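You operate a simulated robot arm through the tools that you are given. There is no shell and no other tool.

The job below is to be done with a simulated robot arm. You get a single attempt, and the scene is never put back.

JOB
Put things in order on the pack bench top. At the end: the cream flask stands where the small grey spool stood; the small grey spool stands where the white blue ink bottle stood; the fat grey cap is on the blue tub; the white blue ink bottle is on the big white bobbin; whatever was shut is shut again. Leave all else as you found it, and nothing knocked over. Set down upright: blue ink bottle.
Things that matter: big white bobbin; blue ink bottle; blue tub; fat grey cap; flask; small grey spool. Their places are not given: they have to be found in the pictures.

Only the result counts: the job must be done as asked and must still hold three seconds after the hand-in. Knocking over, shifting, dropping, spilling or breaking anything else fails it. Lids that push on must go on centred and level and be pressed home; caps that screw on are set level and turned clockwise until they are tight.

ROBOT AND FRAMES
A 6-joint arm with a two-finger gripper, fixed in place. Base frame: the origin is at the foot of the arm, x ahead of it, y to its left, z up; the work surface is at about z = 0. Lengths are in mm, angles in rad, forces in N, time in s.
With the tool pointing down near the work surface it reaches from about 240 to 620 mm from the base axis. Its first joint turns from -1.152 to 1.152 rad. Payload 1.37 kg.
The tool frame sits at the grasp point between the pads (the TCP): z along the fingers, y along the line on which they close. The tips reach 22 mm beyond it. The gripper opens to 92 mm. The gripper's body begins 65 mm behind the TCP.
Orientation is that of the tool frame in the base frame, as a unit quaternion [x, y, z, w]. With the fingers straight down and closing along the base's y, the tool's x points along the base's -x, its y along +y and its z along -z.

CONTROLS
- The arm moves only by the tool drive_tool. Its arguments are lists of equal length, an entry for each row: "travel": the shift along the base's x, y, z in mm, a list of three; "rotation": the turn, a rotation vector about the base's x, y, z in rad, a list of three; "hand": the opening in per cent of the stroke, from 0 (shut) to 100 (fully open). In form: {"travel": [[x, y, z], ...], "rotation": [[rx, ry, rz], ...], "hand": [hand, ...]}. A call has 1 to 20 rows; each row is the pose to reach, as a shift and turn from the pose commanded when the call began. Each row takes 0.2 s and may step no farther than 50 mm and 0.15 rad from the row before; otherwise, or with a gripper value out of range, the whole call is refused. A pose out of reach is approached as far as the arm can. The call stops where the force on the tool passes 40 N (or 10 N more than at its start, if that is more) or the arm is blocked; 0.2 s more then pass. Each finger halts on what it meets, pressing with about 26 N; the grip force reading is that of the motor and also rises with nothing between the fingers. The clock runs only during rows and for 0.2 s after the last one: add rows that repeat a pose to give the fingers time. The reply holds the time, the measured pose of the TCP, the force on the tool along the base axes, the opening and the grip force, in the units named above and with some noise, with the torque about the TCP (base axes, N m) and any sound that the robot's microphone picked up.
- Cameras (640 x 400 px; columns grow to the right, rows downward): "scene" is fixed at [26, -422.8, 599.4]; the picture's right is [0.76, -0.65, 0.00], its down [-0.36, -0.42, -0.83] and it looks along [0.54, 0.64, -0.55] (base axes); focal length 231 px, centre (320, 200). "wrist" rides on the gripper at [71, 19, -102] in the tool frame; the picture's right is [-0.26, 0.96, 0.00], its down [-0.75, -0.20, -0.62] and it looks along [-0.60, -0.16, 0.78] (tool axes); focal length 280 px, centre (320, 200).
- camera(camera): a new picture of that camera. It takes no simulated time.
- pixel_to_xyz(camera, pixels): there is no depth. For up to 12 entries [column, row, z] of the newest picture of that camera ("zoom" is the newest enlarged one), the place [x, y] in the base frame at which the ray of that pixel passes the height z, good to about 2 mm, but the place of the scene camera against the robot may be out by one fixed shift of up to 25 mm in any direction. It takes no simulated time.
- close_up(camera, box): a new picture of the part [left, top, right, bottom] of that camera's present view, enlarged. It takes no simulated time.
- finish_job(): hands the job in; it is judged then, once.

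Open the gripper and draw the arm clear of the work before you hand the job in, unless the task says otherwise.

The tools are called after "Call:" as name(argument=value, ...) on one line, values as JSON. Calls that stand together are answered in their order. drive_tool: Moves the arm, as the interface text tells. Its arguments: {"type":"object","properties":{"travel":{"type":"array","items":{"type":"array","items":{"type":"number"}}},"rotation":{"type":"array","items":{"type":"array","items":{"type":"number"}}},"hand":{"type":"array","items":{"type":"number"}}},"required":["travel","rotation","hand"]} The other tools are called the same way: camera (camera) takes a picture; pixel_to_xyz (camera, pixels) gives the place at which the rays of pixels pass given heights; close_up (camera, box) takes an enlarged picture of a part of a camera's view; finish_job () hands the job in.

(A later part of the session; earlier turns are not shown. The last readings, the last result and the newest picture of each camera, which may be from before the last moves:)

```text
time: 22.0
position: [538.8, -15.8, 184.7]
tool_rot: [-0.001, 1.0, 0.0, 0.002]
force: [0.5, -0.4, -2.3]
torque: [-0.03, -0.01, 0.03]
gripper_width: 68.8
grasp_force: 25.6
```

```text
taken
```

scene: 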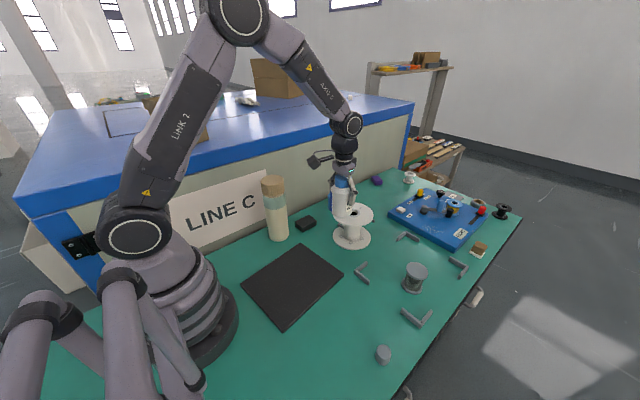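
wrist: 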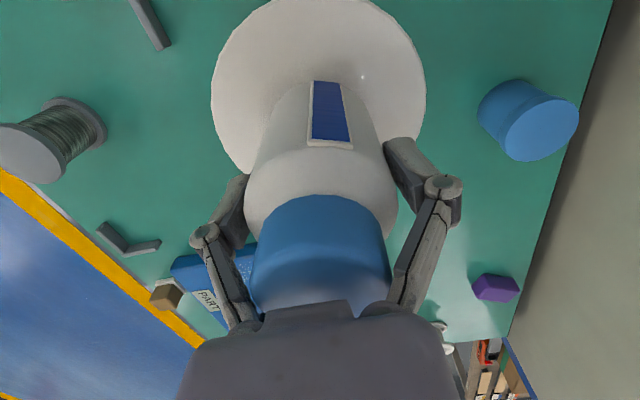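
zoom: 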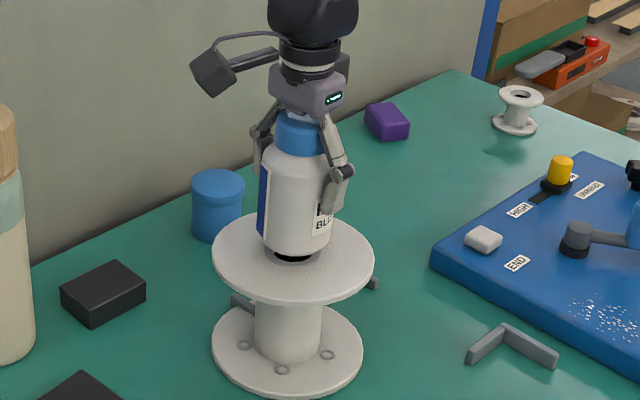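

The bottle is centred above the bobbin with a small gap (hole still visible below it). I lower slowly.

Call:
drive_tool(travel=[[0, 0, -4], [0, 0, -8], [0, 0, -10]], rotation=[[0, 0, 0], [0, 0, 0], [0, 0, 0]], hand=[0, 0, 0])

Call:
drive_tool(travel=[[0, 0, -2]], rotation=[[0, 0, 0]], hand=[0])

Call:
close_up(camera="scene", box=[320, 180, 400, 230])

```text
time: 22.8
position: [538.8, -16.5, 174.9]
tool_rot: [0.0, 1.0, 0.0, 0.002]
force: [-0.1, -0.3, -2.0]
torque: [0.0, 0.02, -0.01]
gripper_width: 68.8
grasp_force: 25.5
```

```text
time: 23.2
position: [538.5, -15.6, 172.0]
tool_rot: [-0.001, 1.0, 0.0, 0.003]
force: [0.1, 0.1, -1.9]
torque: [-0.01, -0.01, -0.01]
gripper_width: 68.7
grasp_force: 25.7
```

```text
8.00 times, centred on (360, 205) of scene
```

zoom: 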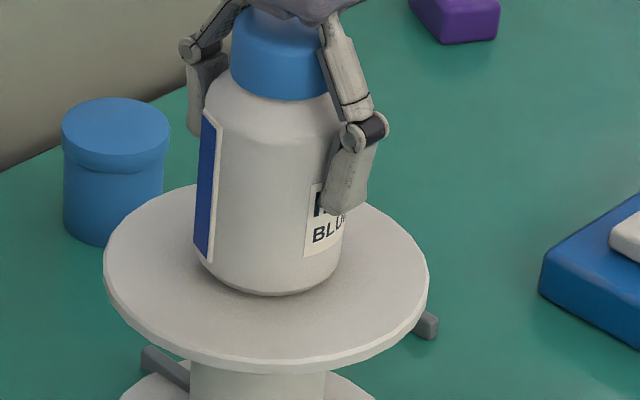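

Still about -2 N (bottle's weight), not yet touching. I go on in small steps.

Call:
drive_tool(travel=[[0, 0, -1.5]], rotation=[[0, 0, 0]], hand=[0])

Call:
drive_tool(travel=[[0, 0, -1]], rotation=[[0, 0, 0]], hand=[0])

```text
time: 23.6
position: [539.0, -16.8, 172.5]
tool_rot: [-0.001, 1.0, 0.0, 0.002]
force: [-1.2, 0.8, 1.6]
torque: [-0.1, 0.03, -0.06]
gripper_width: 68.8
grasp_force: 26.1
```

```text
time: 24.0
position: [537.6, -16.2, 171.7]
tool_rot: [-0.001, 1.0, 0.0, 0.003]
force: [-5.0, 0.0, 12.9]
torque: [-0.41, 0.34, -0.17]
gripper_width: 69.0
grasp_force: 26.1
```

Contact made (z-force up to 13 N). I ease up 0.8 mm and open the fingers.

Call:
drive_tool(travel=[[0, 0, 0.8], [0, 0, 0.8], [0, 0, 0.8], [0, 0, 0.8]], rotation=[[0, 0, 0], [0, 0, 0], [0, 0, 0], [0, 0, 0]], hand=[0, 85, 100, 100])

Call:
close_up(camera="scene", box=[300, 150, 420, 250])

Call:
camera(camera="wrist")

```text
time: 25.0
position: [537.7, -16.4, 170.7]
tool_rot: [-0.001, 1.0, 0.0, 0.002]
force: [0.6, 0.4, -1.0]
torque: [0.04, -0.01, -0.02]
gripper_width: 91.7
grasp_force: 0.2
```

```text
4.00 times, centred on (360, 200) of scene
```

zoom: 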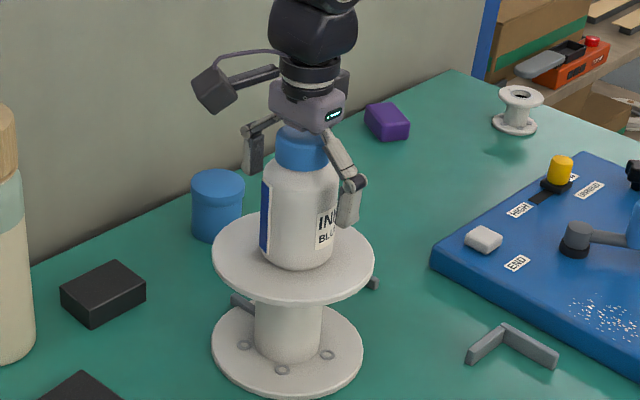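

```text
taken
```

wrist: 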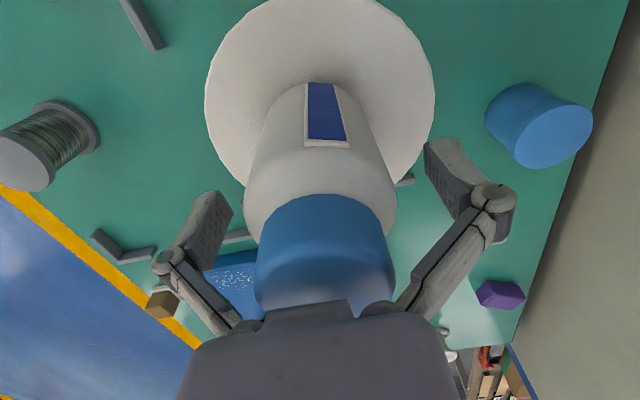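

Bottle stands on the bobbin. I lift straight up past its cap, then move toward the spool for a finer view.

Call:
drive_tool(travel=[[0, 0, 20], [0, 0, 50], [0, 0, 90], [0, 0, 125], [-16, -36, 120], [-32, -72, 115], [-49, -107, 105], [-65, -143, 95], [-82, -179, 85], [-98, -214, 80], [-98, -214, 80]], rotation=[[0, 0, 0], [0, 0, 0], [0, 0, 0], [0, 0, 0], [0, 0, 0], [0, 0, 0], [0, 0, 0], [0, 0, 0], [0, 0, 0], [0, 0, 0], [0, 0, 0]], hand=[100, 100, 100, 100, 100, 100, 100, 100, 100, 100, 100])

Call:
camera(camera="wrist")

Call:
close_up(camera="wrist", box=[220, 60, 380, 160])

Call:
camera(camera="scene")

```text
time: 27.4
position: [441.2, -230.9, 252.5]
tool_rot: [-0.001, 1.0, 0.0, 0.003]
force: [0.3, -0.1, 0.1]
torque: [0.02, 0.01, 0.0]
gripper_width: 91.7
grasp_force: 0.0
```

```text
taken
```

wrist: 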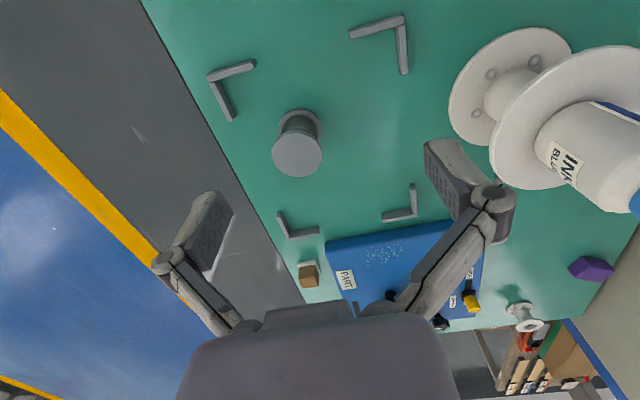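

```text
4.00 times, centred on (300, 110) of wrist
```

zoom: 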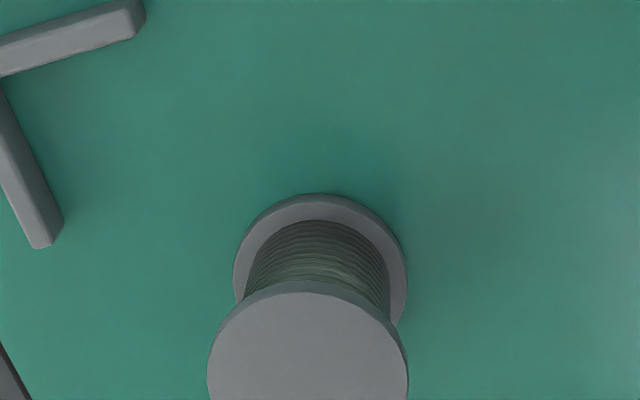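

```text
taken
```

scene: 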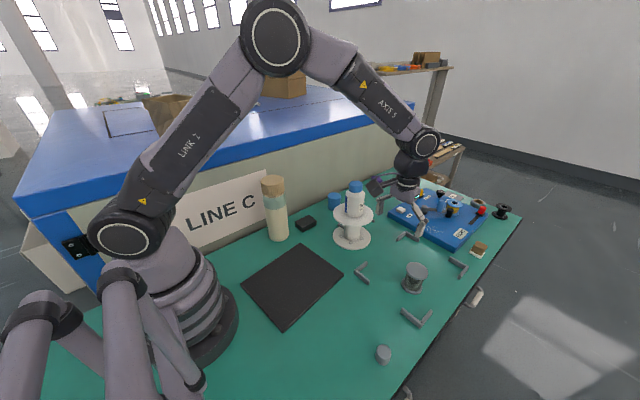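

I compute the spool's base circle and its top disc from this view.

Call:
pixel_to_xyz(camera="zoom", pixels=[[233, 272, 3], [318, 193, 0], [407, 275, 3], [250, 225, 0], [390, 225, 0]])

Call:
pixel_to_xyz(camera="wrist", pixels=[[271.7, 154, 60], [322.3, 154, 60], [297.5, 177, 60], [297.5, 155, 60], [297.5, 155, 65], [297.5, 155, 70]])

Call:
close_up(camera="wrist", box=[250, 100, 346, 180])

```text
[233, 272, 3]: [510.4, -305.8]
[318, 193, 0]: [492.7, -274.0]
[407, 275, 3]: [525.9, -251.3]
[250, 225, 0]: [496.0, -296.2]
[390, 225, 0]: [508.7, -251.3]
```

```text
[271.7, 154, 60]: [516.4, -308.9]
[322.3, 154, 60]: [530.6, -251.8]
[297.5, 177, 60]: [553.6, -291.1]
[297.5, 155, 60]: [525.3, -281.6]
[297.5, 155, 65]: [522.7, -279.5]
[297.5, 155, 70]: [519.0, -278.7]
```

```text
5.00 times, centred on (298, 140) of wrist
```

zoom: 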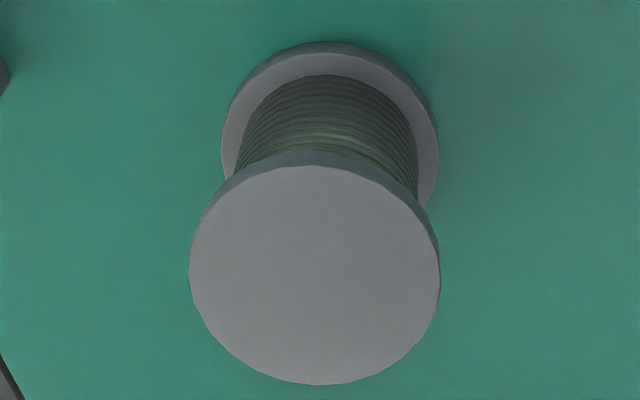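

Spool centre ≈ (522,-280), ⌀58, height ≈65. I move over it and descend in stages to grip the top flange.

Call:
drive_tool(travel=[[20, -12, -30], [40, -25, -60], [60, -37, -90], [81, -49.6, -115], [81, -49.6, -131], [81, -49.6, -131]], rotation=[[0, 0, 0], [0, 0, 0], [0, 0, 0], [0, 0, 0], [0, 0, 0], [0, 0, 0]], hand=[100, 100, 100, 100, 100, 100])

Call:
camera(camera="wrist")

Call:
close_up(camera="scene", box=[360, 210, 480, 310])

```text
time: 28.8
position: [522.5, -281.0, 119.7]
tool_rot: [-0.001, 1.0, -0.001, 0.002]
force: [-0.1, -0.3, -0.8]
torque: [0.04, -0.01, -0.03]
gripper_width: 91.8
grasp_force: 0.0
```

```text
taken
```

wrist: 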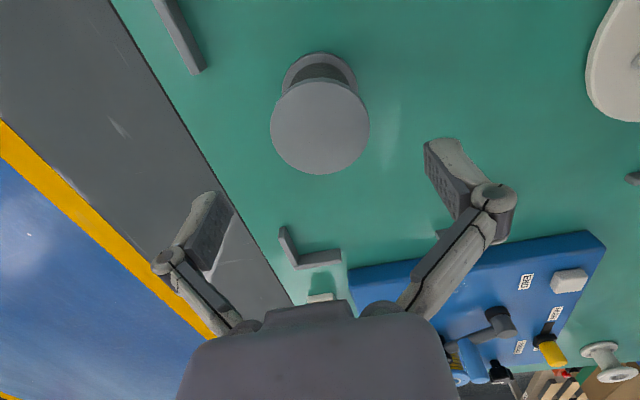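

```text
4.00 times, centred on (420, 260) of scene
```

zoom: 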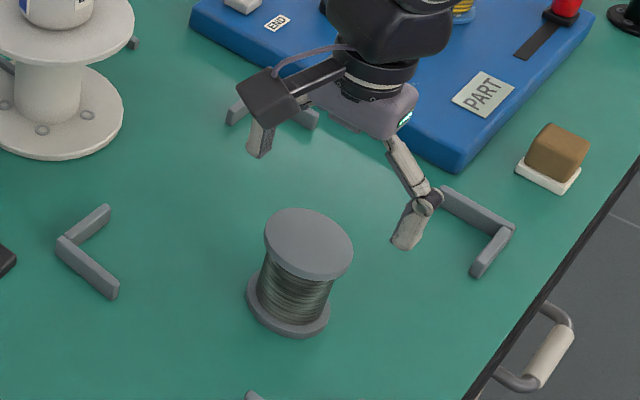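

I check the top disc centre (320,127) at z≈65 against the TCP (522.5,-281).

Call:
pixel_to_xyz(camera="wrist", pixels=[[320, 127, 60], [320, 127, 65], [320, 127, 70], [270.5, 122, 65], [370, 122, 65], [320, 174, 65], [318, 52, 0]])

```text
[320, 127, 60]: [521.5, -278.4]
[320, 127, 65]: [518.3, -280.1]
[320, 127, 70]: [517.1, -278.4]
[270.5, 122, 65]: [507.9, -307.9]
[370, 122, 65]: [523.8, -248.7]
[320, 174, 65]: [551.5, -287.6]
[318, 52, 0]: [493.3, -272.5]
```

Centre ≈ (520,-279.5), a hair off. I correct slightly and descend to z≈58, then close.

Call:
drive_tool(travel=[[-1.5, 1, -25], [-1.5, 1, -50], [-1.5, 1, -62], [-1.5, 1, -62]], rotation=[[0, 0, 0], [0, 0, 0], [0, 0, 0], [0, 0, 0]], hand=[100, 100, 100, 100])

Call:
camera(camera="wrist")

Call:
close_up(camera="scene", box=[360, 220, 480, 310])

```text
time: 29.8
position: [520.4, -279.5, 58.6]
tool_rot: [-0.002, 1.0, 0.0, 0.003]
force: [-0.2, 0.1, -0.4]
torque: [0.03, -0.02, 0.03]
gripper_width: 92.1
grasp_force: 0.0
```

```text
taken
```

wrist: 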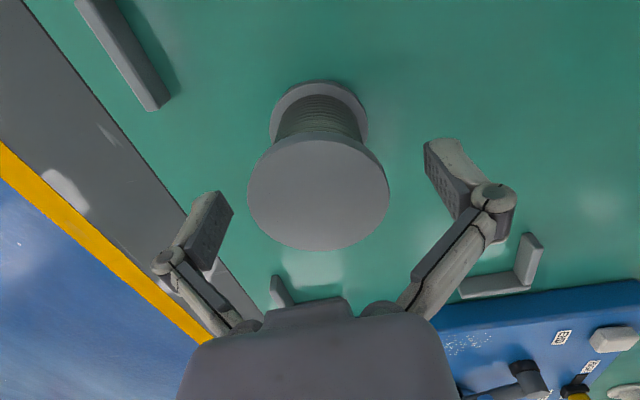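

```text
4.44 times, centred on (420, 265) of scene
```

zoom: 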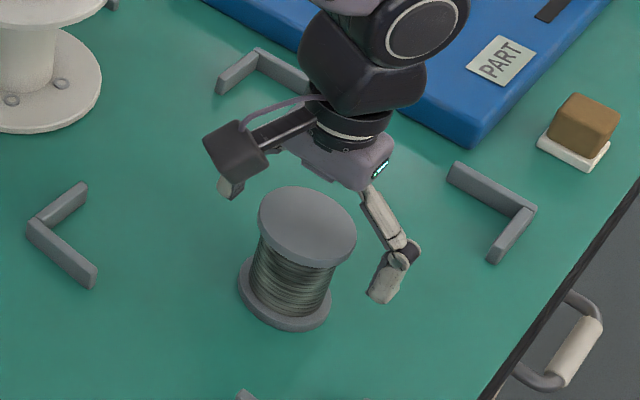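

The disc (318,193) sits right at the TCP between the pads. I close the fingers.

Call:
drive_tool(travel=[[0, 0, 0], [0, 0, 0], [0, 0, 0], [0, 0, 0], [0, 0, 0]], rotation=[[0, 0, 0], [0, 0, 0], [0, 0, 0], [0, 0, 0], [0, 0, 0]], hand=[75, 55, 40, 20, 0])

Call:
camera(camera="wrist")

Call:
close_up(camera="scene", box=[360, 220, 480, 310])

```text
time: 31.0
position: [521.1, -278.8, 58.3]
tool_rot: [-0.001, 1.0, 0.0, 0.003]
force: [-1.2, -1.7, 3.8]
torque: [0.05, 0.03, 0.05]
gripper_width: 55.6
grasp_force: 26.0
```

```text
taken
```

wrist: 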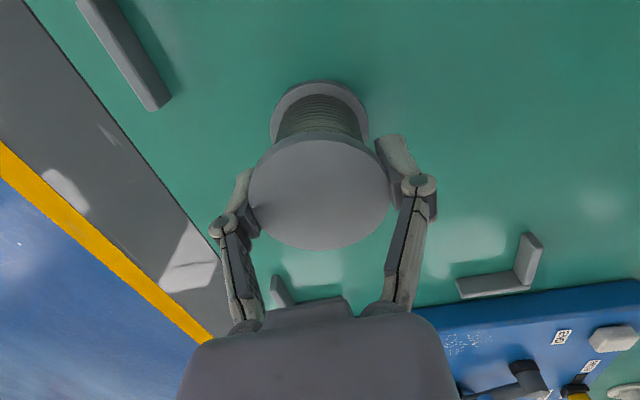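

```text
4.44 times, centred on (420, 265) of scene
```

zoom: 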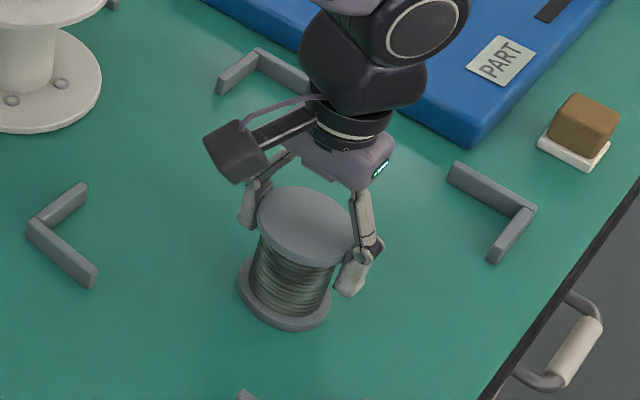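

Gripped at 55.6 mm. I lift a bit and check it comes along.

Call:
drive_tool(travel=[[0, 0, 4], [0, 0, 10], [0, 0, 20], [0, 0, 20]], rotation=[[0, 0, 0], [0, 0, 0], [0, 0, 0], [0, 0, 0]], hand=[0, 0, 0, 0])

Call:
camera(camera="wrist")

Call:
close_up(camera="scene", box=[360, 220, 480, 310])

```text
time: 32.0
position: [519.3, -278.2, 78.6]
tool_rot: [0.0, 1.0, 0.0, 0.002]
force: [0.4, 0.1, -1.3]
torque: [0.02, -0.01, -0.02]
gripper_width: 55.2
grasp_force: 26.0
```

```text
taken
```

wrist: 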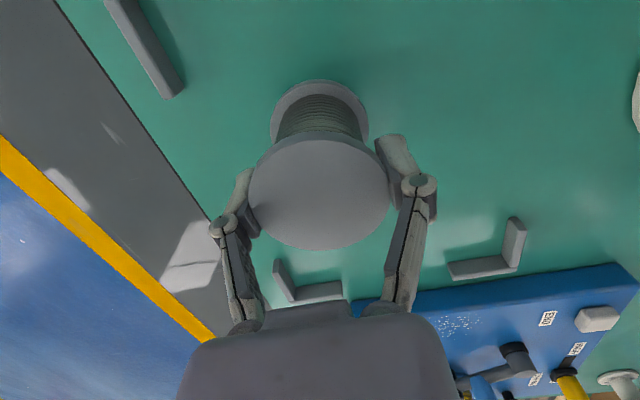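

```text
4.44 times, centred on (420, 265) of scene
```

zoom: 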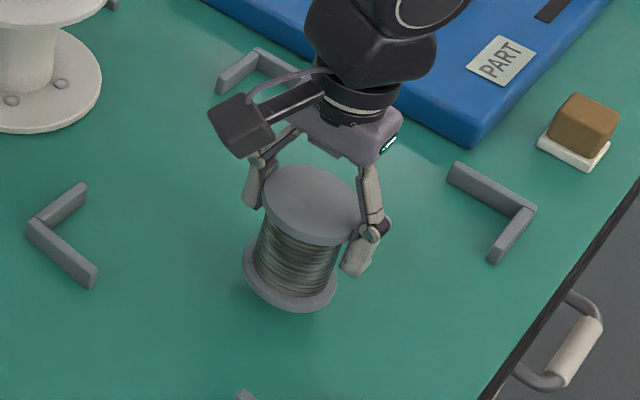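

The spool is lifted level. I carry it to the bottle's old place (317.5,-219).

Call:
drive_tool(travel=[[0, 0, 30], [-35, 10, 30], [-70, 20, 30], [-105, 30, 30], [-140, 41, 30], [-172, 51, 30], [-203, 60, 30], [-203, 60, 10], [-203, 60, -10], [-203, 60, -14], [-203, 60, -14]], rotation=[[0, 0, 0], [0, 0, 0], [0, 0, 0], [0, 0, 0], [0, 0, 0], [0, 0, 0], [0, 0, 0], [0, 0, 0], [0, 0, 0], [0, 0, 0], [0, 0, 0]], hand=[0, 0, 0, 0, 0, 0, 0, 0, 0, 0, 0])

Call:
camera(camera="wrist")

Call:
close_up(camera="scene", box=[300, 250, 420, 340])

```text
time: 34.4
position: [317.2, -218.4, 64.2]
tool_rot: [-0.001, 1.0, 0.0, 0.002]
force: [0.4, 0.8, -1.7]
torque: [0.02, -0.04, -0.01]
gripper_width: 55.4
grasp_force: 26.3
```

```text
taken
```

wrist: 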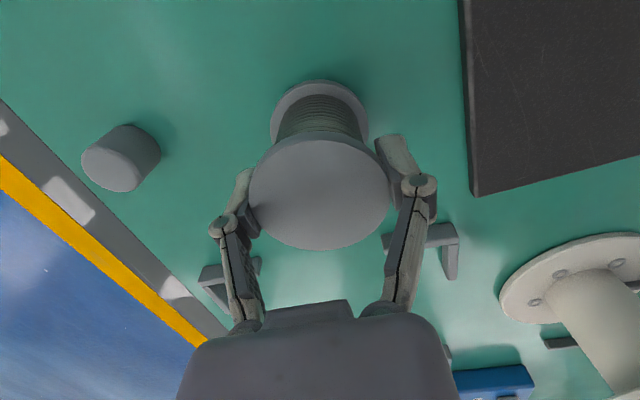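

```text
4.44 times, centred on (360, 295) of scene
```

zoom: 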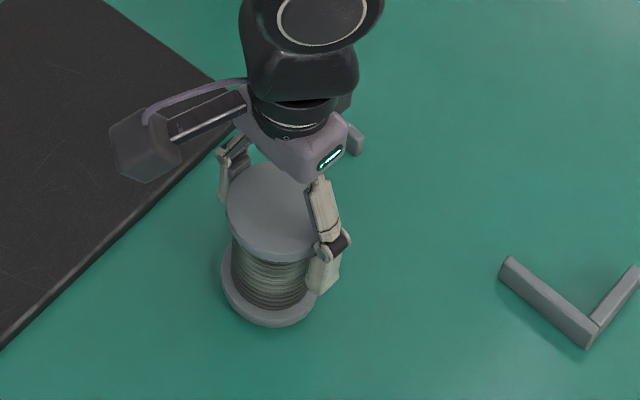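

Over the bottle's spot at z≈64. I lower in small steps until touch.

Call:
drive_tool(travel=[[0, 0, -2], [0, 0, -4.5], [0, 0, -5]], rotation=[[0, 0, 0], [0, 0, 0], [0, 0, 0]], hand=[0, 0, 0])

Call:
drive_tool(travel=[[0, 0, -1]], rotation=[[0, 0, 0]], hand=[0])

```text
time: 35.2
position: [318.5, -219.7, 58.8]
tool_rot: [-0.001, 1.0, 0.0, 0.002]
force: [0.0, 0.3, -1.5]
torque: [0.04, 0.0, 0.01]
gripper_width: 54.9
grasp_force: 25.7
```

```text
time: 35.6
position: [318.1, -218.3, 58.8]
tool_rot: [-0.001, 1.0, -0.001, 0.003]
force: [-0.4, 1.8, 4.7]
torque: [0.21, -0.06, 0.03]
gripper_width: 55.3
grasp_force: 25.6
```

Touching now (4.7 N up). I open the fingers and check.

Call:
drive_tool(travel=[[0, 0, 0], [0, 0, 0], [0, 0, 0], [0, 0, 0]], rotation=[[0, 0, 0], [0, 0, 0], [0, 0, 0], [0, 0, 0]], hand=[70, 100, 100, 100])

Call:
drive_tool(travel=[[0, 0, 20], [0, 0, 60], [0, 0, 100], [0, 0, 140], [0, 0, 140]], rotation=[[0, 0, 0], [0, 0, 0], [0, 0, 0], [0, 0, 0], [0, 0, 0]], hand=[100, 100, 100, 100, 100])

Call:
camera(camera="wrist")

Call:
camera(camera="scene")

```text
time: 36.6
position: [318.8, -219.1, 58.3]
tool_rot: [-0.002, 1.0, 0.0, 0.002]
force: [0.0, 0.4, -0.1]
torque: [0.01, 0.0, -0.01]
gripper_width: 91.9
grasp_force: 0.0
```

```text
time: 37.8
position: [316.4, -219.3, 198.2]
tool_rot: [-0.001, 1.0, 0.001, 0.002]
force: [-0.7, -0.7, -0.2]
torque: [-0.02, -0.01, 0.02]
gripper_width: 92.0
grasp_force: 0.1
```

```text
taken
```

wrist: 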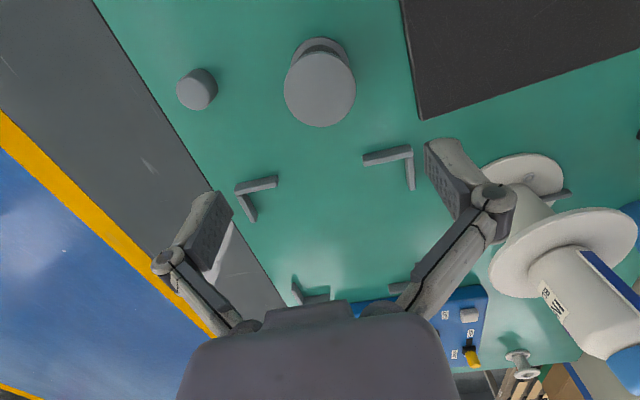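

```text
taken
```

scene: 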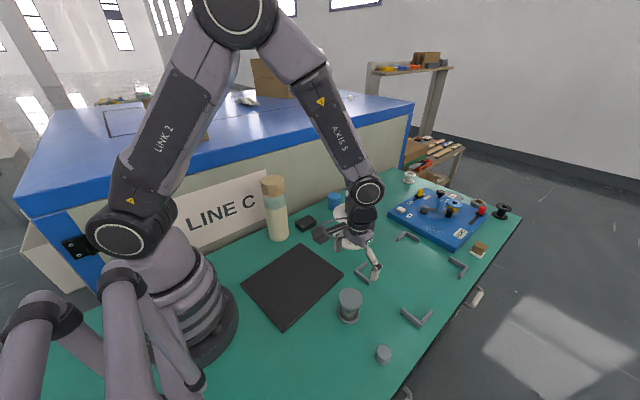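

Spool now stands at the bottle's place. Next, the flask: I move to a view pose above the middle-left at z≈350.

Call:
drive_tool(travel=[[0, 20, 40], [0, 50, 80], [0, 85, 115], [0, 125, 140], [-5, 165, 150], [-10, 205, 150], [-17, 249, 150], [-17, 249, 150]], rotation=[[0, 0, 0], [0, 0, 0], [0, 0, 0], [0, 0, 0], [0, 0, 0], [0, 0, 0], [0, 0, 0], [0, 0, 0]], hand=[100, 100, 100, 100, 100, 100, 100, 100])

Call:
camera(camera="wrist")

Call:
camera(camera="scene")

```text
time: 39.6
position: [299.7, 31.0, 348.1]
tool_rot: [-0.002, 1.0, 0.0, 0.002]
force: [0.4, 1.1, -0.4]
torque: [0.01, -0.01, -0.02]
gripper_width: 92.2
grasp_force: 0.0
```

```text
taken
```

wrist: 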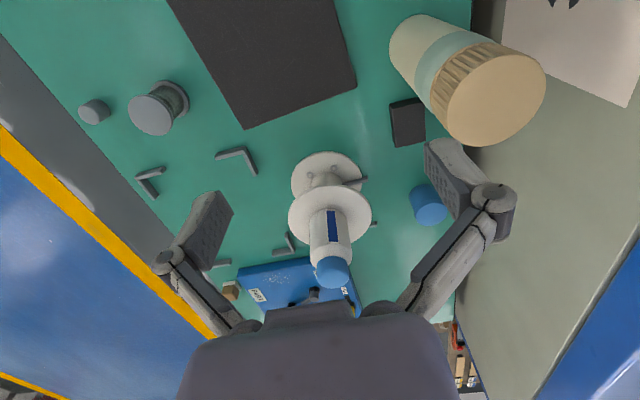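

```text
taken
```

scene: 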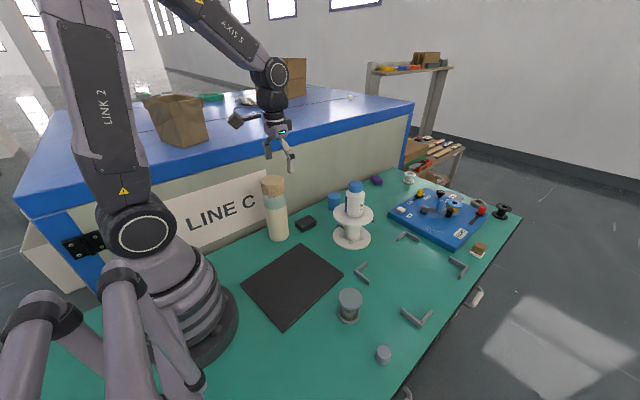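

I tilt the camera to look straight down near the flask (TCP toward (365,105)) to fix its axis.

Call:
drive_tool(travel=[[13, 15, 0], [26, 30, 0], [39, 45, 0], [52, 60, 0], [65, 75, 0], [65, 75, 0]], rotation=[[0.035, 0.13, 0], [0.07, 0.26, 0], [0.105, 0.39, 0], [0.14, 0.52, 0], [0.174, 0.652, 0], [0.174, 0.652, 0]], hand=[100, 100, 100, 100, 100, 100])

Call:
camera(camera="wrist")

Call:
pixel_to_xyz(camera="wrist", pixels=[[320, 200, 0], [320, 200, 200]])

```text
time: 41.0
position: [365.6, 105.3, 348.9]
tool_rot: [0.0, 0.944, 0.086, -0.319]
force: [1.3, 0.2, -0.7]
torque: [0.01, 0.0, 0.0]
gripper_width: 91.8
grasp_force: 0.1
```

```text
taken
```

wrist: 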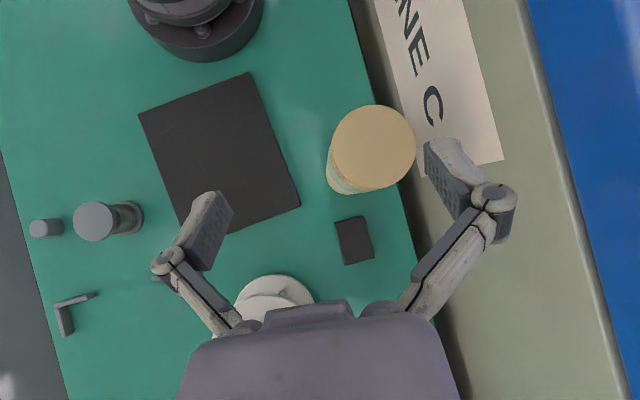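

```text
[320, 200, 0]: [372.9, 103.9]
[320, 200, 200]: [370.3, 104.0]
```

Call:
close_up(camera="wrist", box=[300, 90, 444, 210])

```text
3.33 times, centred on (372, 150) of wrist
```

zoom: 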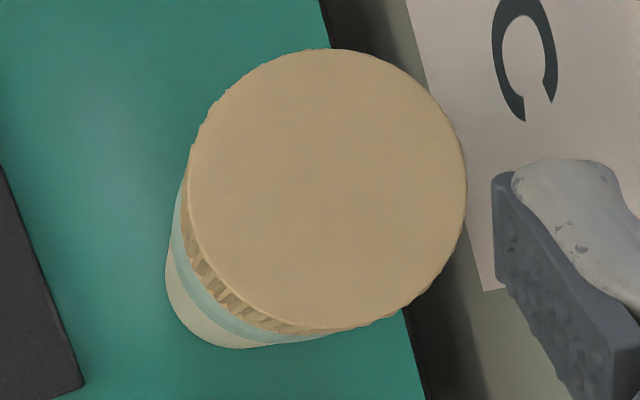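

The flask is wide (cap radius ≈42 px). I compute its top centre (374.5,146.8) at candidate heights, plus edges, and the wall line, and compare with the scene camera.

Call:
pixel_to_xyz(camera="wrist", pixels=[[374.5, 146.8, 180], [374.5, 146.8, 200], [374.5, 146.8, 220], [374.5, 146.8, 240], [332.5, 148, 200], [416.2, 148, 200], [376, 104.7, 200], [375, 189, 200], [390, 160, 0], [412, 240, 0], [430, 300, 0], [325.5, 172.5, 5]])

Call:
pixel_to_xyz(camera="scene", pixels=[[272.5, 180, 180], [272.5, 180, 200], [272.5, 180, 220], [272.5, 180, 240], [278.75, 235, 0], [279, 241, 0], [268.5, 234, 0], [289, 233, 0]])

Call:
close_up(camera="scene", box=[240, 165, 320, 250])

```text
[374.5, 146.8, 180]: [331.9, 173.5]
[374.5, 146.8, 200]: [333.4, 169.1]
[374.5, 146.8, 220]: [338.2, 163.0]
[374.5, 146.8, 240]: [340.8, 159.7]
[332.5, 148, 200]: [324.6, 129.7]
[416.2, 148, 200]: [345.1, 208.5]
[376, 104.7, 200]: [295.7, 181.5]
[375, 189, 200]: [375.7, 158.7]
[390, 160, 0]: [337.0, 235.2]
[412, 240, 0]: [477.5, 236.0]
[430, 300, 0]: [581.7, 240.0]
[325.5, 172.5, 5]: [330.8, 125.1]
```

```text
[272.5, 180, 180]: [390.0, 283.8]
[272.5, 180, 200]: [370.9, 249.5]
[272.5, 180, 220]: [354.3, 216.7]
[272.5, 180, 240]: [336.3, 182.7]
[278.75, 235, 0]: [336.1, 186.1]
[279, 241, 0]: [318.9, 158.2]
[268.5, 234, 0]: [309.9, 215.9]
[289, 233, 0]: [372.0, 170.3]
```

```text
4.71 times, centred on (280, 208) of scene
```

zoom: 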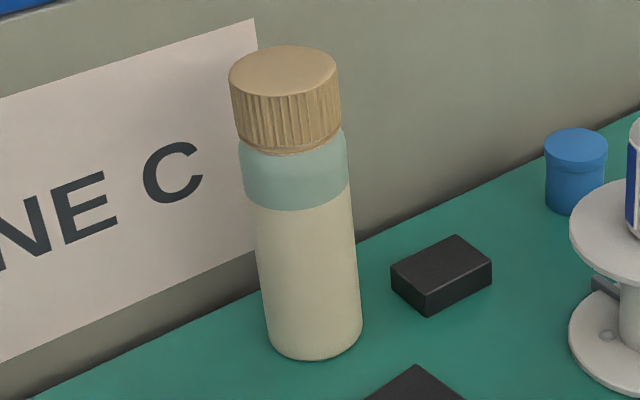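

The flask is about 72–78 mm wide and 225–240 mm tall around (338,162). I untilt and place the camera behind it in line for a better height and centre estimate.

Call:
drive_tool(travel=[[-15, 11, 0], [-30, 22, 0], [-45, 33, 0], [-60, 44, 0], [-75, 55, 0], [-75, 55, 0], [-75, 55, 0]], rotation=[[-0.035, -0.13, 0], [-0.07, -0.26, 0], [-0.105, -0.39, 0], [-0.14, -0.52, 0], [-0.174, -0.652, 0], [-0.174, -0.652, 0], [-0.174, -0.652, 0]], hand=[100, 100, 100, 100, 100, 100, 100])

Call:
camera(camera="wrist")

Call:
close_up(camera="wrist", box=[240, 0, 432, 160])

```text
time: 42.6
position: [292.0, 159.6, 348.6]
tool_rot: [-0.002, 1.0, 0.0, 0.003]
force: [-0.1, -0.2, -0.6]
torque: [0.01, 0.03, 0.01]
gripper_width: 92.1
grasp_force: 0.1
```

```text
taken
```

wrist: 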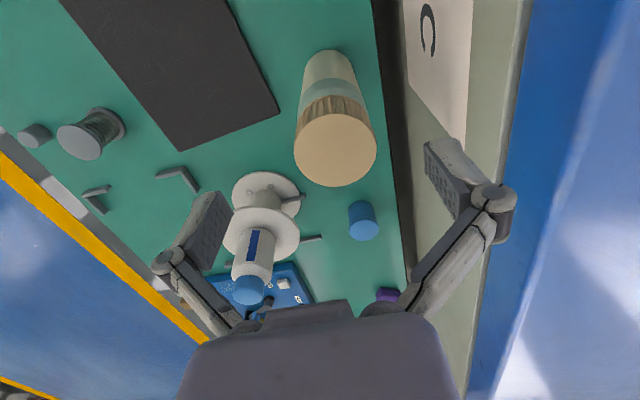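

```text
2.50 times, centred on (336, 80) of wrist
```

zoom: 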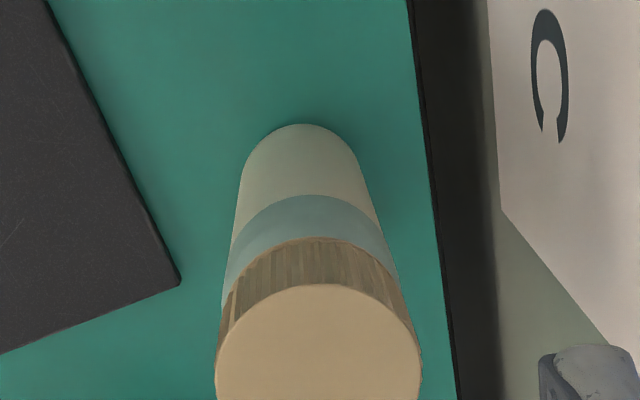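

I compute the cap top centre (335.3,149.5), its edges, and the base's near edge (329,50).

Call:
pixel_to_xyz(camera="wrist", pixels=[[335.3, 149.5, 215], [335.3, 149.5, 225], [335.3, 149.5, 235], [335.3, 149.5, 245], [294, 147, 230], [376.5, 147, 230], [338, 185.5, 230], [334, 113.6, 230], [329, 49.6, 0], [329, 49.6, 6], [305, 65, 3], [352, 65, 3]])

```text
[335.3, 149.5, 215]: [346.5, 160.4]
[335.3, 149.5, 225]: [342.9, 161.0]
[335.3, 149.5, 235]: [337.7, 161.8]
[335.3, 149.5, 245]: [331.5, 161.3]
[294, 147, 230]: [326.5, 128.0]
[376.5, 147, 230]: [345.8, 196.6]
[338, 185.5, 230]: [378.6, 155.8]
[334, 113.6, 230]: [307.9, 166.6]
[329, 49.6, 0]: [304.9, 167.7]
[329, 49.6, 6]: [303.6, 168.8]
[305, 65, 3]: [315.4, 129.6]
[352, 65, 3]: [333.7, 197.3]
```

Estimates agree on centre ≈ (340,161.5), height ≈230, body ⌀≈76. I move above it and descend to z≈255 to verify centring.

Call:
drive_tool(travel=[[25, 1, 0], [49.5, 1.5, 0], [49.5, 1.5, -40], [49.5, 1.5, -80], [49.5, 1.5, -93], [49.5, 1.5, -93]], rotation=[[0, 0, 0], [0, 0, 0], [0, 0, 0], [0, 0, 0], [0, 0, 0], [0, 0, 0]], hand=[100, 100, 100, 100, 100, 100])

Call:
camera(camera="wrist")

Call:
camera(camera="scene")

Call:
close_up(camera="scene", box=[220, 120, 340, 220])

```text
time: 44.0
position: [340.0, 161.9, 255.4]
tool_rot: [-0.001, 1.0, 0.0, 0.003]
force: [0.6, -0.2, -0.5]
torque: [0.0, -0.01, 0.04]
gripper_width: 91.8
grasp_force: 0.0
```

```text
taken
```

wrist: 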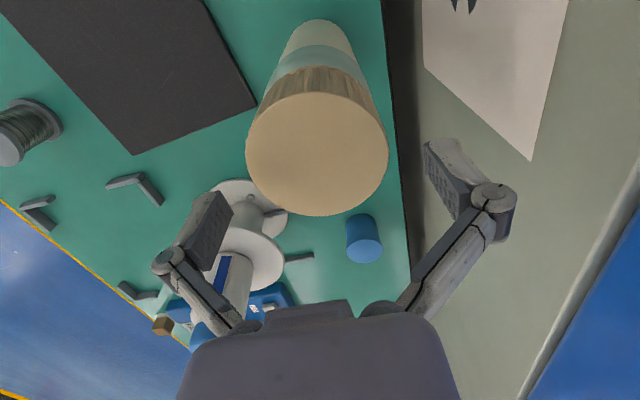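

```text
taken
```

scene: 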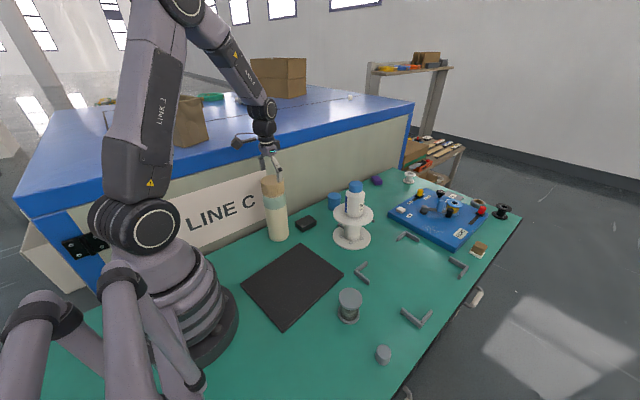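

```text
4.00 times, centred on (280, 170) of scene
```

zoom: 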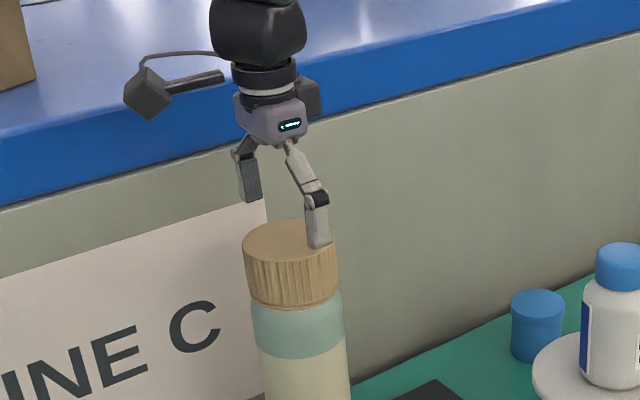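

Cap top centre appears at (317,154); I check that against the TCP axis.

Call:
pixel_to_xyz(camera="wrist", pixels=[[317, 154, 225], [317, 154, 230], [317, 154, 235], [246, 148, 230], [388, 150, 230]])

```text
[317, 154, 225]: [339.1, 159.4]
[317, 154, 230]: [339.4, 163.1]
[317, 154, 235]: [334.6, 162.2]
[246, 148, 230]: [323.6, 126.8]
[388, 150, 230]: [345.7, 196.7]
```

Centre agrees within ~2 mm. I descend around the flask to z≈180.

Call:
drive_tool(travel=[[-1, 0, -20], [-1, 0, -40], [-1, 0, -60], [-1, 0, -75], [-1, 0, -75]], rotation=[[0, 0, 0], [0, 0, 0], [0, 0, 0], [0, 0, 0], [0, 0, 0]], hand=[100, 100, 100, 100, 100])

Call:
camera(camera="wrist")

Call:
close_up(camera="scene", box=[220, 150, 340, 250])

```text
time: 45.0
position: [342.5, 161.1, 188.6]
tool_rot: [0.0, 1.0, 0.003, 0.008]
force: [-0.5, -1.6, 9.5]
torque: [-0.07, -0.03, 0.0]
gripper_width: 93.1
grasp_force: 0.0
stopped in row 4: the force on the tool passed its limit at 68 N (the readings are from after the stop); the commanded pose is now the measured one
```

```text
taken
```

wrist: 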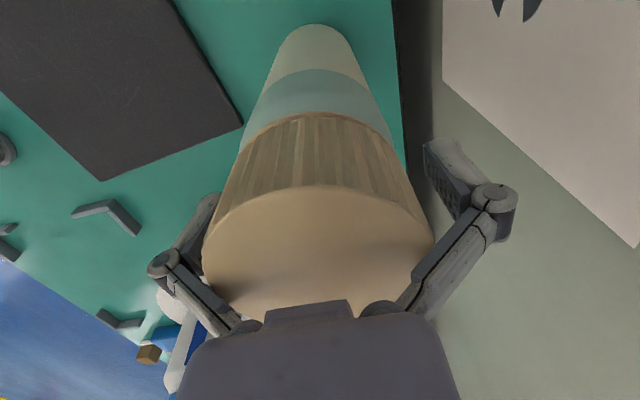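

```text
4.00 times, centred on (280, 200) of scene
```

zoom: 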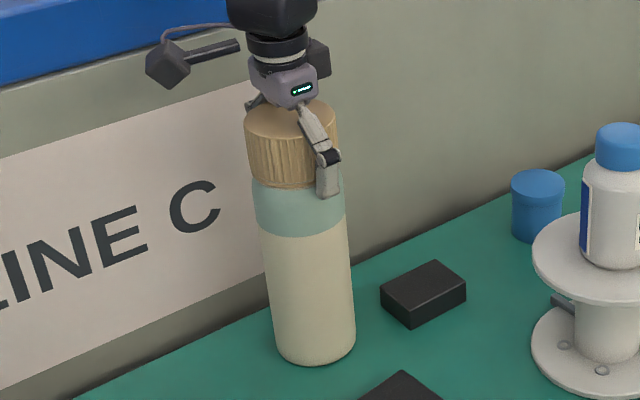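

At TCP z≈189 the finger links met the wide cap's rim (68 N peak); flask base is unmoved at scene (278,241). The body is out of depth for a vertical grip, so I raise to z≈208, undo the small tilt, and will hold the ribbed cap with a cautious test lift.

Call:
drive_tool(travel=[[-1, 0, 8], [-3, 0.4, 19.5], [-3, 0.4, 19.5]], rotation=[[-0.003, 0.006, 0], [-0.006, 0.012, 0], [-0.006, 0.012, 0]], hand=[100, 100, 100])

Call:
camera(camera="wrist")

Call:
close_up(camera="scene", box=[220, 150, 340, 250])

```text
time: 45.8
position: [338.2, 161.4, 207.7]
tool_rot: [0.0, 1.0, -0.001, 0.001]
force: [0.1, 0.0, -1.1]
torque: [-0.02, 0.0, -0.01]
gripper_width: 91.9
grasp_force: 0.1
```

```text
taken
```

wrist: 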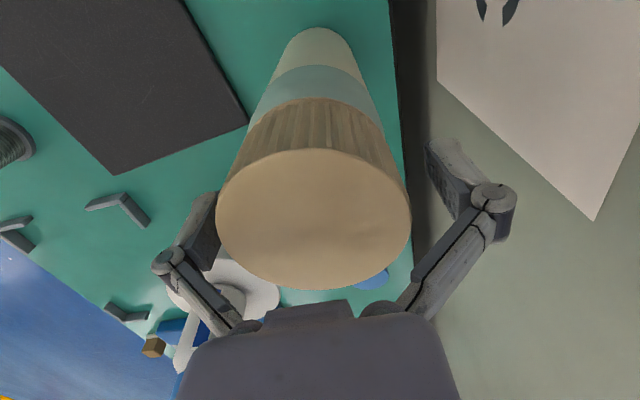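

```text
4.00 times, centred on (280, 200) of scene
```

zoom: 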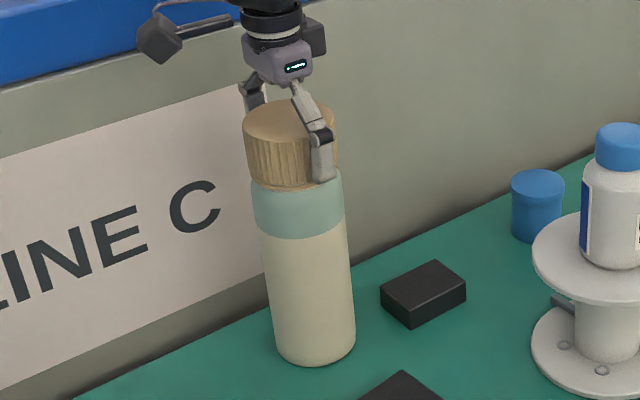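

The cap's centre column (313.5) is about 2.5 mm off toward -y. I shift by that and close gradually on the cap.

Call:
drive_tool(travel=[[0, -2.5, 0], [0, -2.5, 0], [0, -2.5, 0], [0, -2.5, 0]], rotation=[[0, 0, 0], [0, 0, 0], [0, 0, 0], [0, 0, 0]], hand=[100, 88, 84, 84])

Call:
drive_tool(travel=[[0, 0, 0], [0, 0, 0], [0, 0, 0], [0, 0, 0]], rotation=[[0, 0, 0], [0, 0, 0], [0, 0, 0], [0, 0, 0]], hand=[78, 70, 50, 0])

Call:
camera(camera="wrist")

Call:
close_up(camera="scene", box=[220, 150, 340, 250])

```text
time: 46.8
position: [339.9, 160.7, 208.0]
tool_rot: [0.0, 1.0, -0.001, 0.0]
force: [0.0, 0.2, 0.1]
torque: [-0.01, 0.05, 0.01]
gripper_width: 77.6
grasp_force: 0.0
```

```text
time: 47.8
position: [340.2, 161.4, 208.1]
tool_rot: [0.0, 1.0, -0.001, 0.001]
force: [-1.0, -1.8, 10.1]
torque: [-0.11, 0.14, 0.0]
gripper_width: 69.6
grasp_force: 25.8
```

```text
taken
```

wrist: 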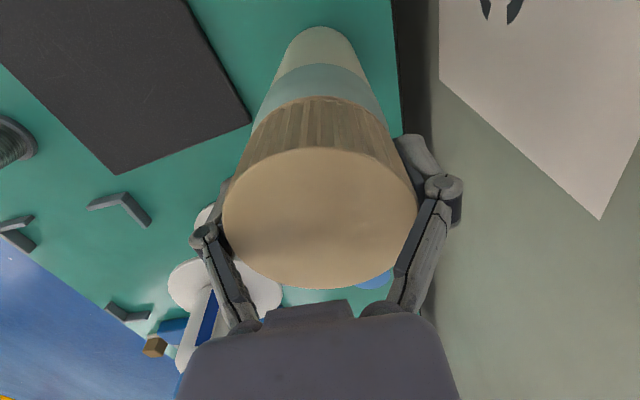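

```text
4.00 times, centred on (280, 200) of scene
```

zoom: 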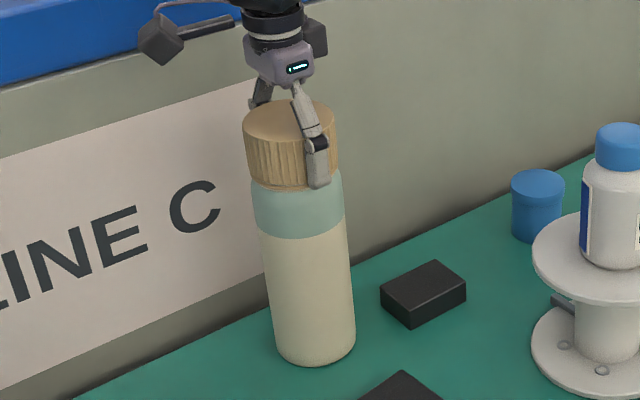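

Gripped the cap at 69.6 mm. I test-lift 3 mm and look for a gap at cap or base.

Call:
drive_tool(travel=[[0, 0, 1.5], [0, 0, 3], [0, 0, 3]], rotation=[[0, 0, 0], [0, 0, 0], [0, 0, 0]], hand=[0, 0, 0])

Call:
close_up(camera="scene", box=[250, 165, 310, 205])

Call:
close_up(camera="scene", box=[250, 210, 310, 250])

Call:
close_up(camera="wrist", box=[200, 0, 440, 200])

```text
time: 48.6
position: [340.1, 161.1, 209.4]
tool_rot: [0.0, 1.0, -0.001, 0.002]
force: [0.6, -0.3, -2.6]
torque: [0.05, 0.02, 0.0]
gripper_width: 69.6
grasp_force: 25.7
```

```text
10.00 times, centred on (280, 185) of scene
```

zoom: 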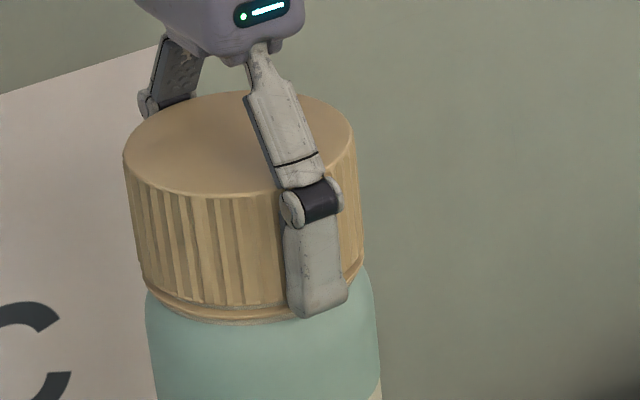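

```text
10.00 times, centred on (280, 230) of scene
```

zoom: 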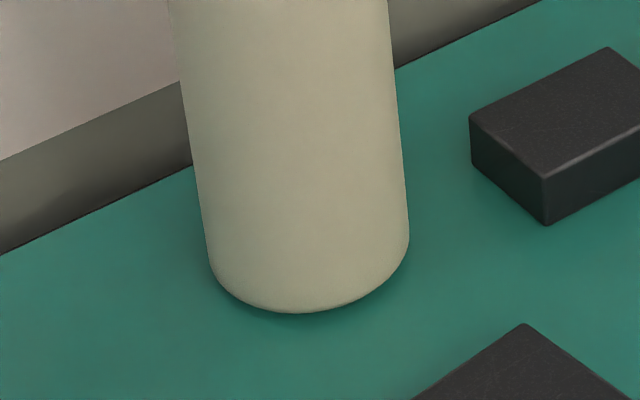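

```text
2.00 times, centred on (320, 100) of wrist
```

zoom: 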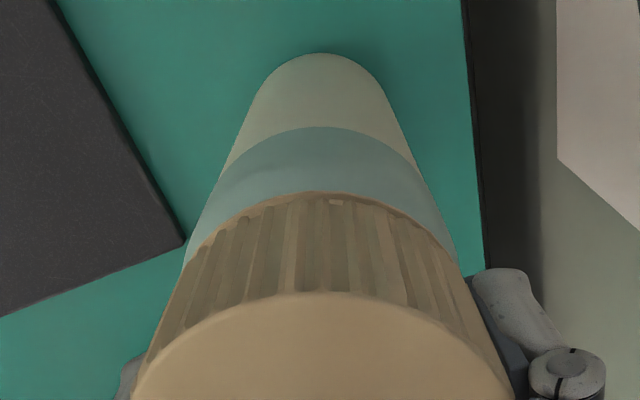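

Force is -2.6 N and no gap at the cap. I lift 8 mm more and check base and cap again.

Call:
drive_tool(travel=[[0, 0, 3], [0, 0, 8], [0, 0, 8]], rotation=[[0, 0, 0], [0, 0, 0], [0, 0, 0]], hand=[0, 0, 0])

Call:
close_up(camera="scene", box=[250, 160, 310, 200])

Call:
close_up(camera="scene", box=[250, 210, 310, 250])

Call:
close_up(camera="wrist", box=[200, 0, 440, 200])

```text
time: 49.4
position: [338.9, 160.7, 218.4]
tool_rot: [0.0, 1.0, -0.001, 0.002]
force: [-0.6, -0.3, -3.6]
torque: [0.0, 0.03, 0.03]
gripper_width: 69.0
grasp_force: 25.9
```

```text
10.00 times, centred on (280, 180) of scene
```

zoom: 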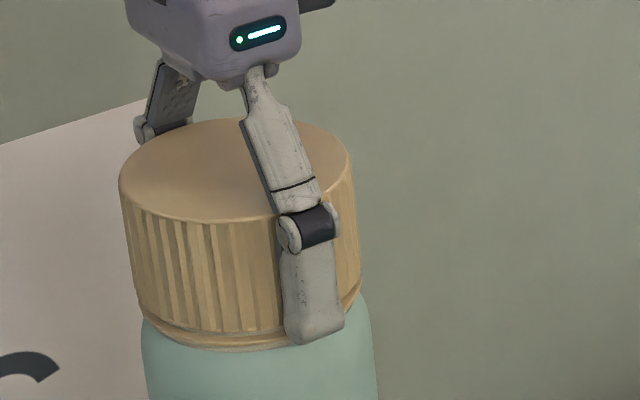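

```text
10.00 times, centred on (280, 230) of scene
```

zoom: 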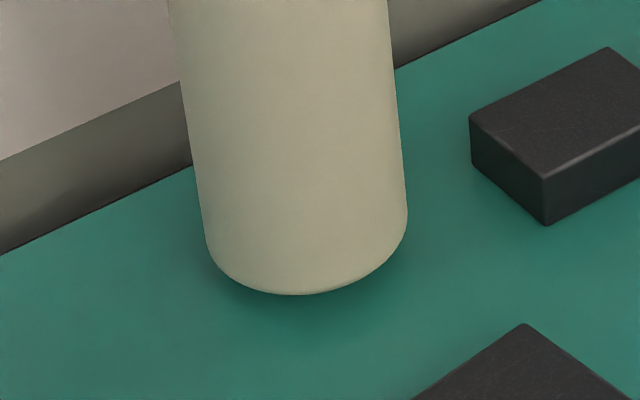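

```text
2.00 times, centred on (320, 100) of wrist
```

zoom: 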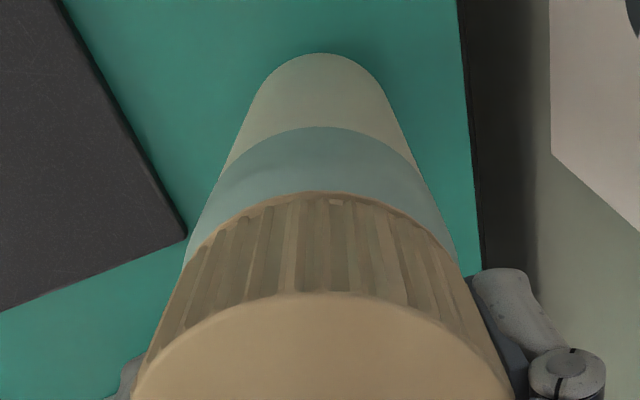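

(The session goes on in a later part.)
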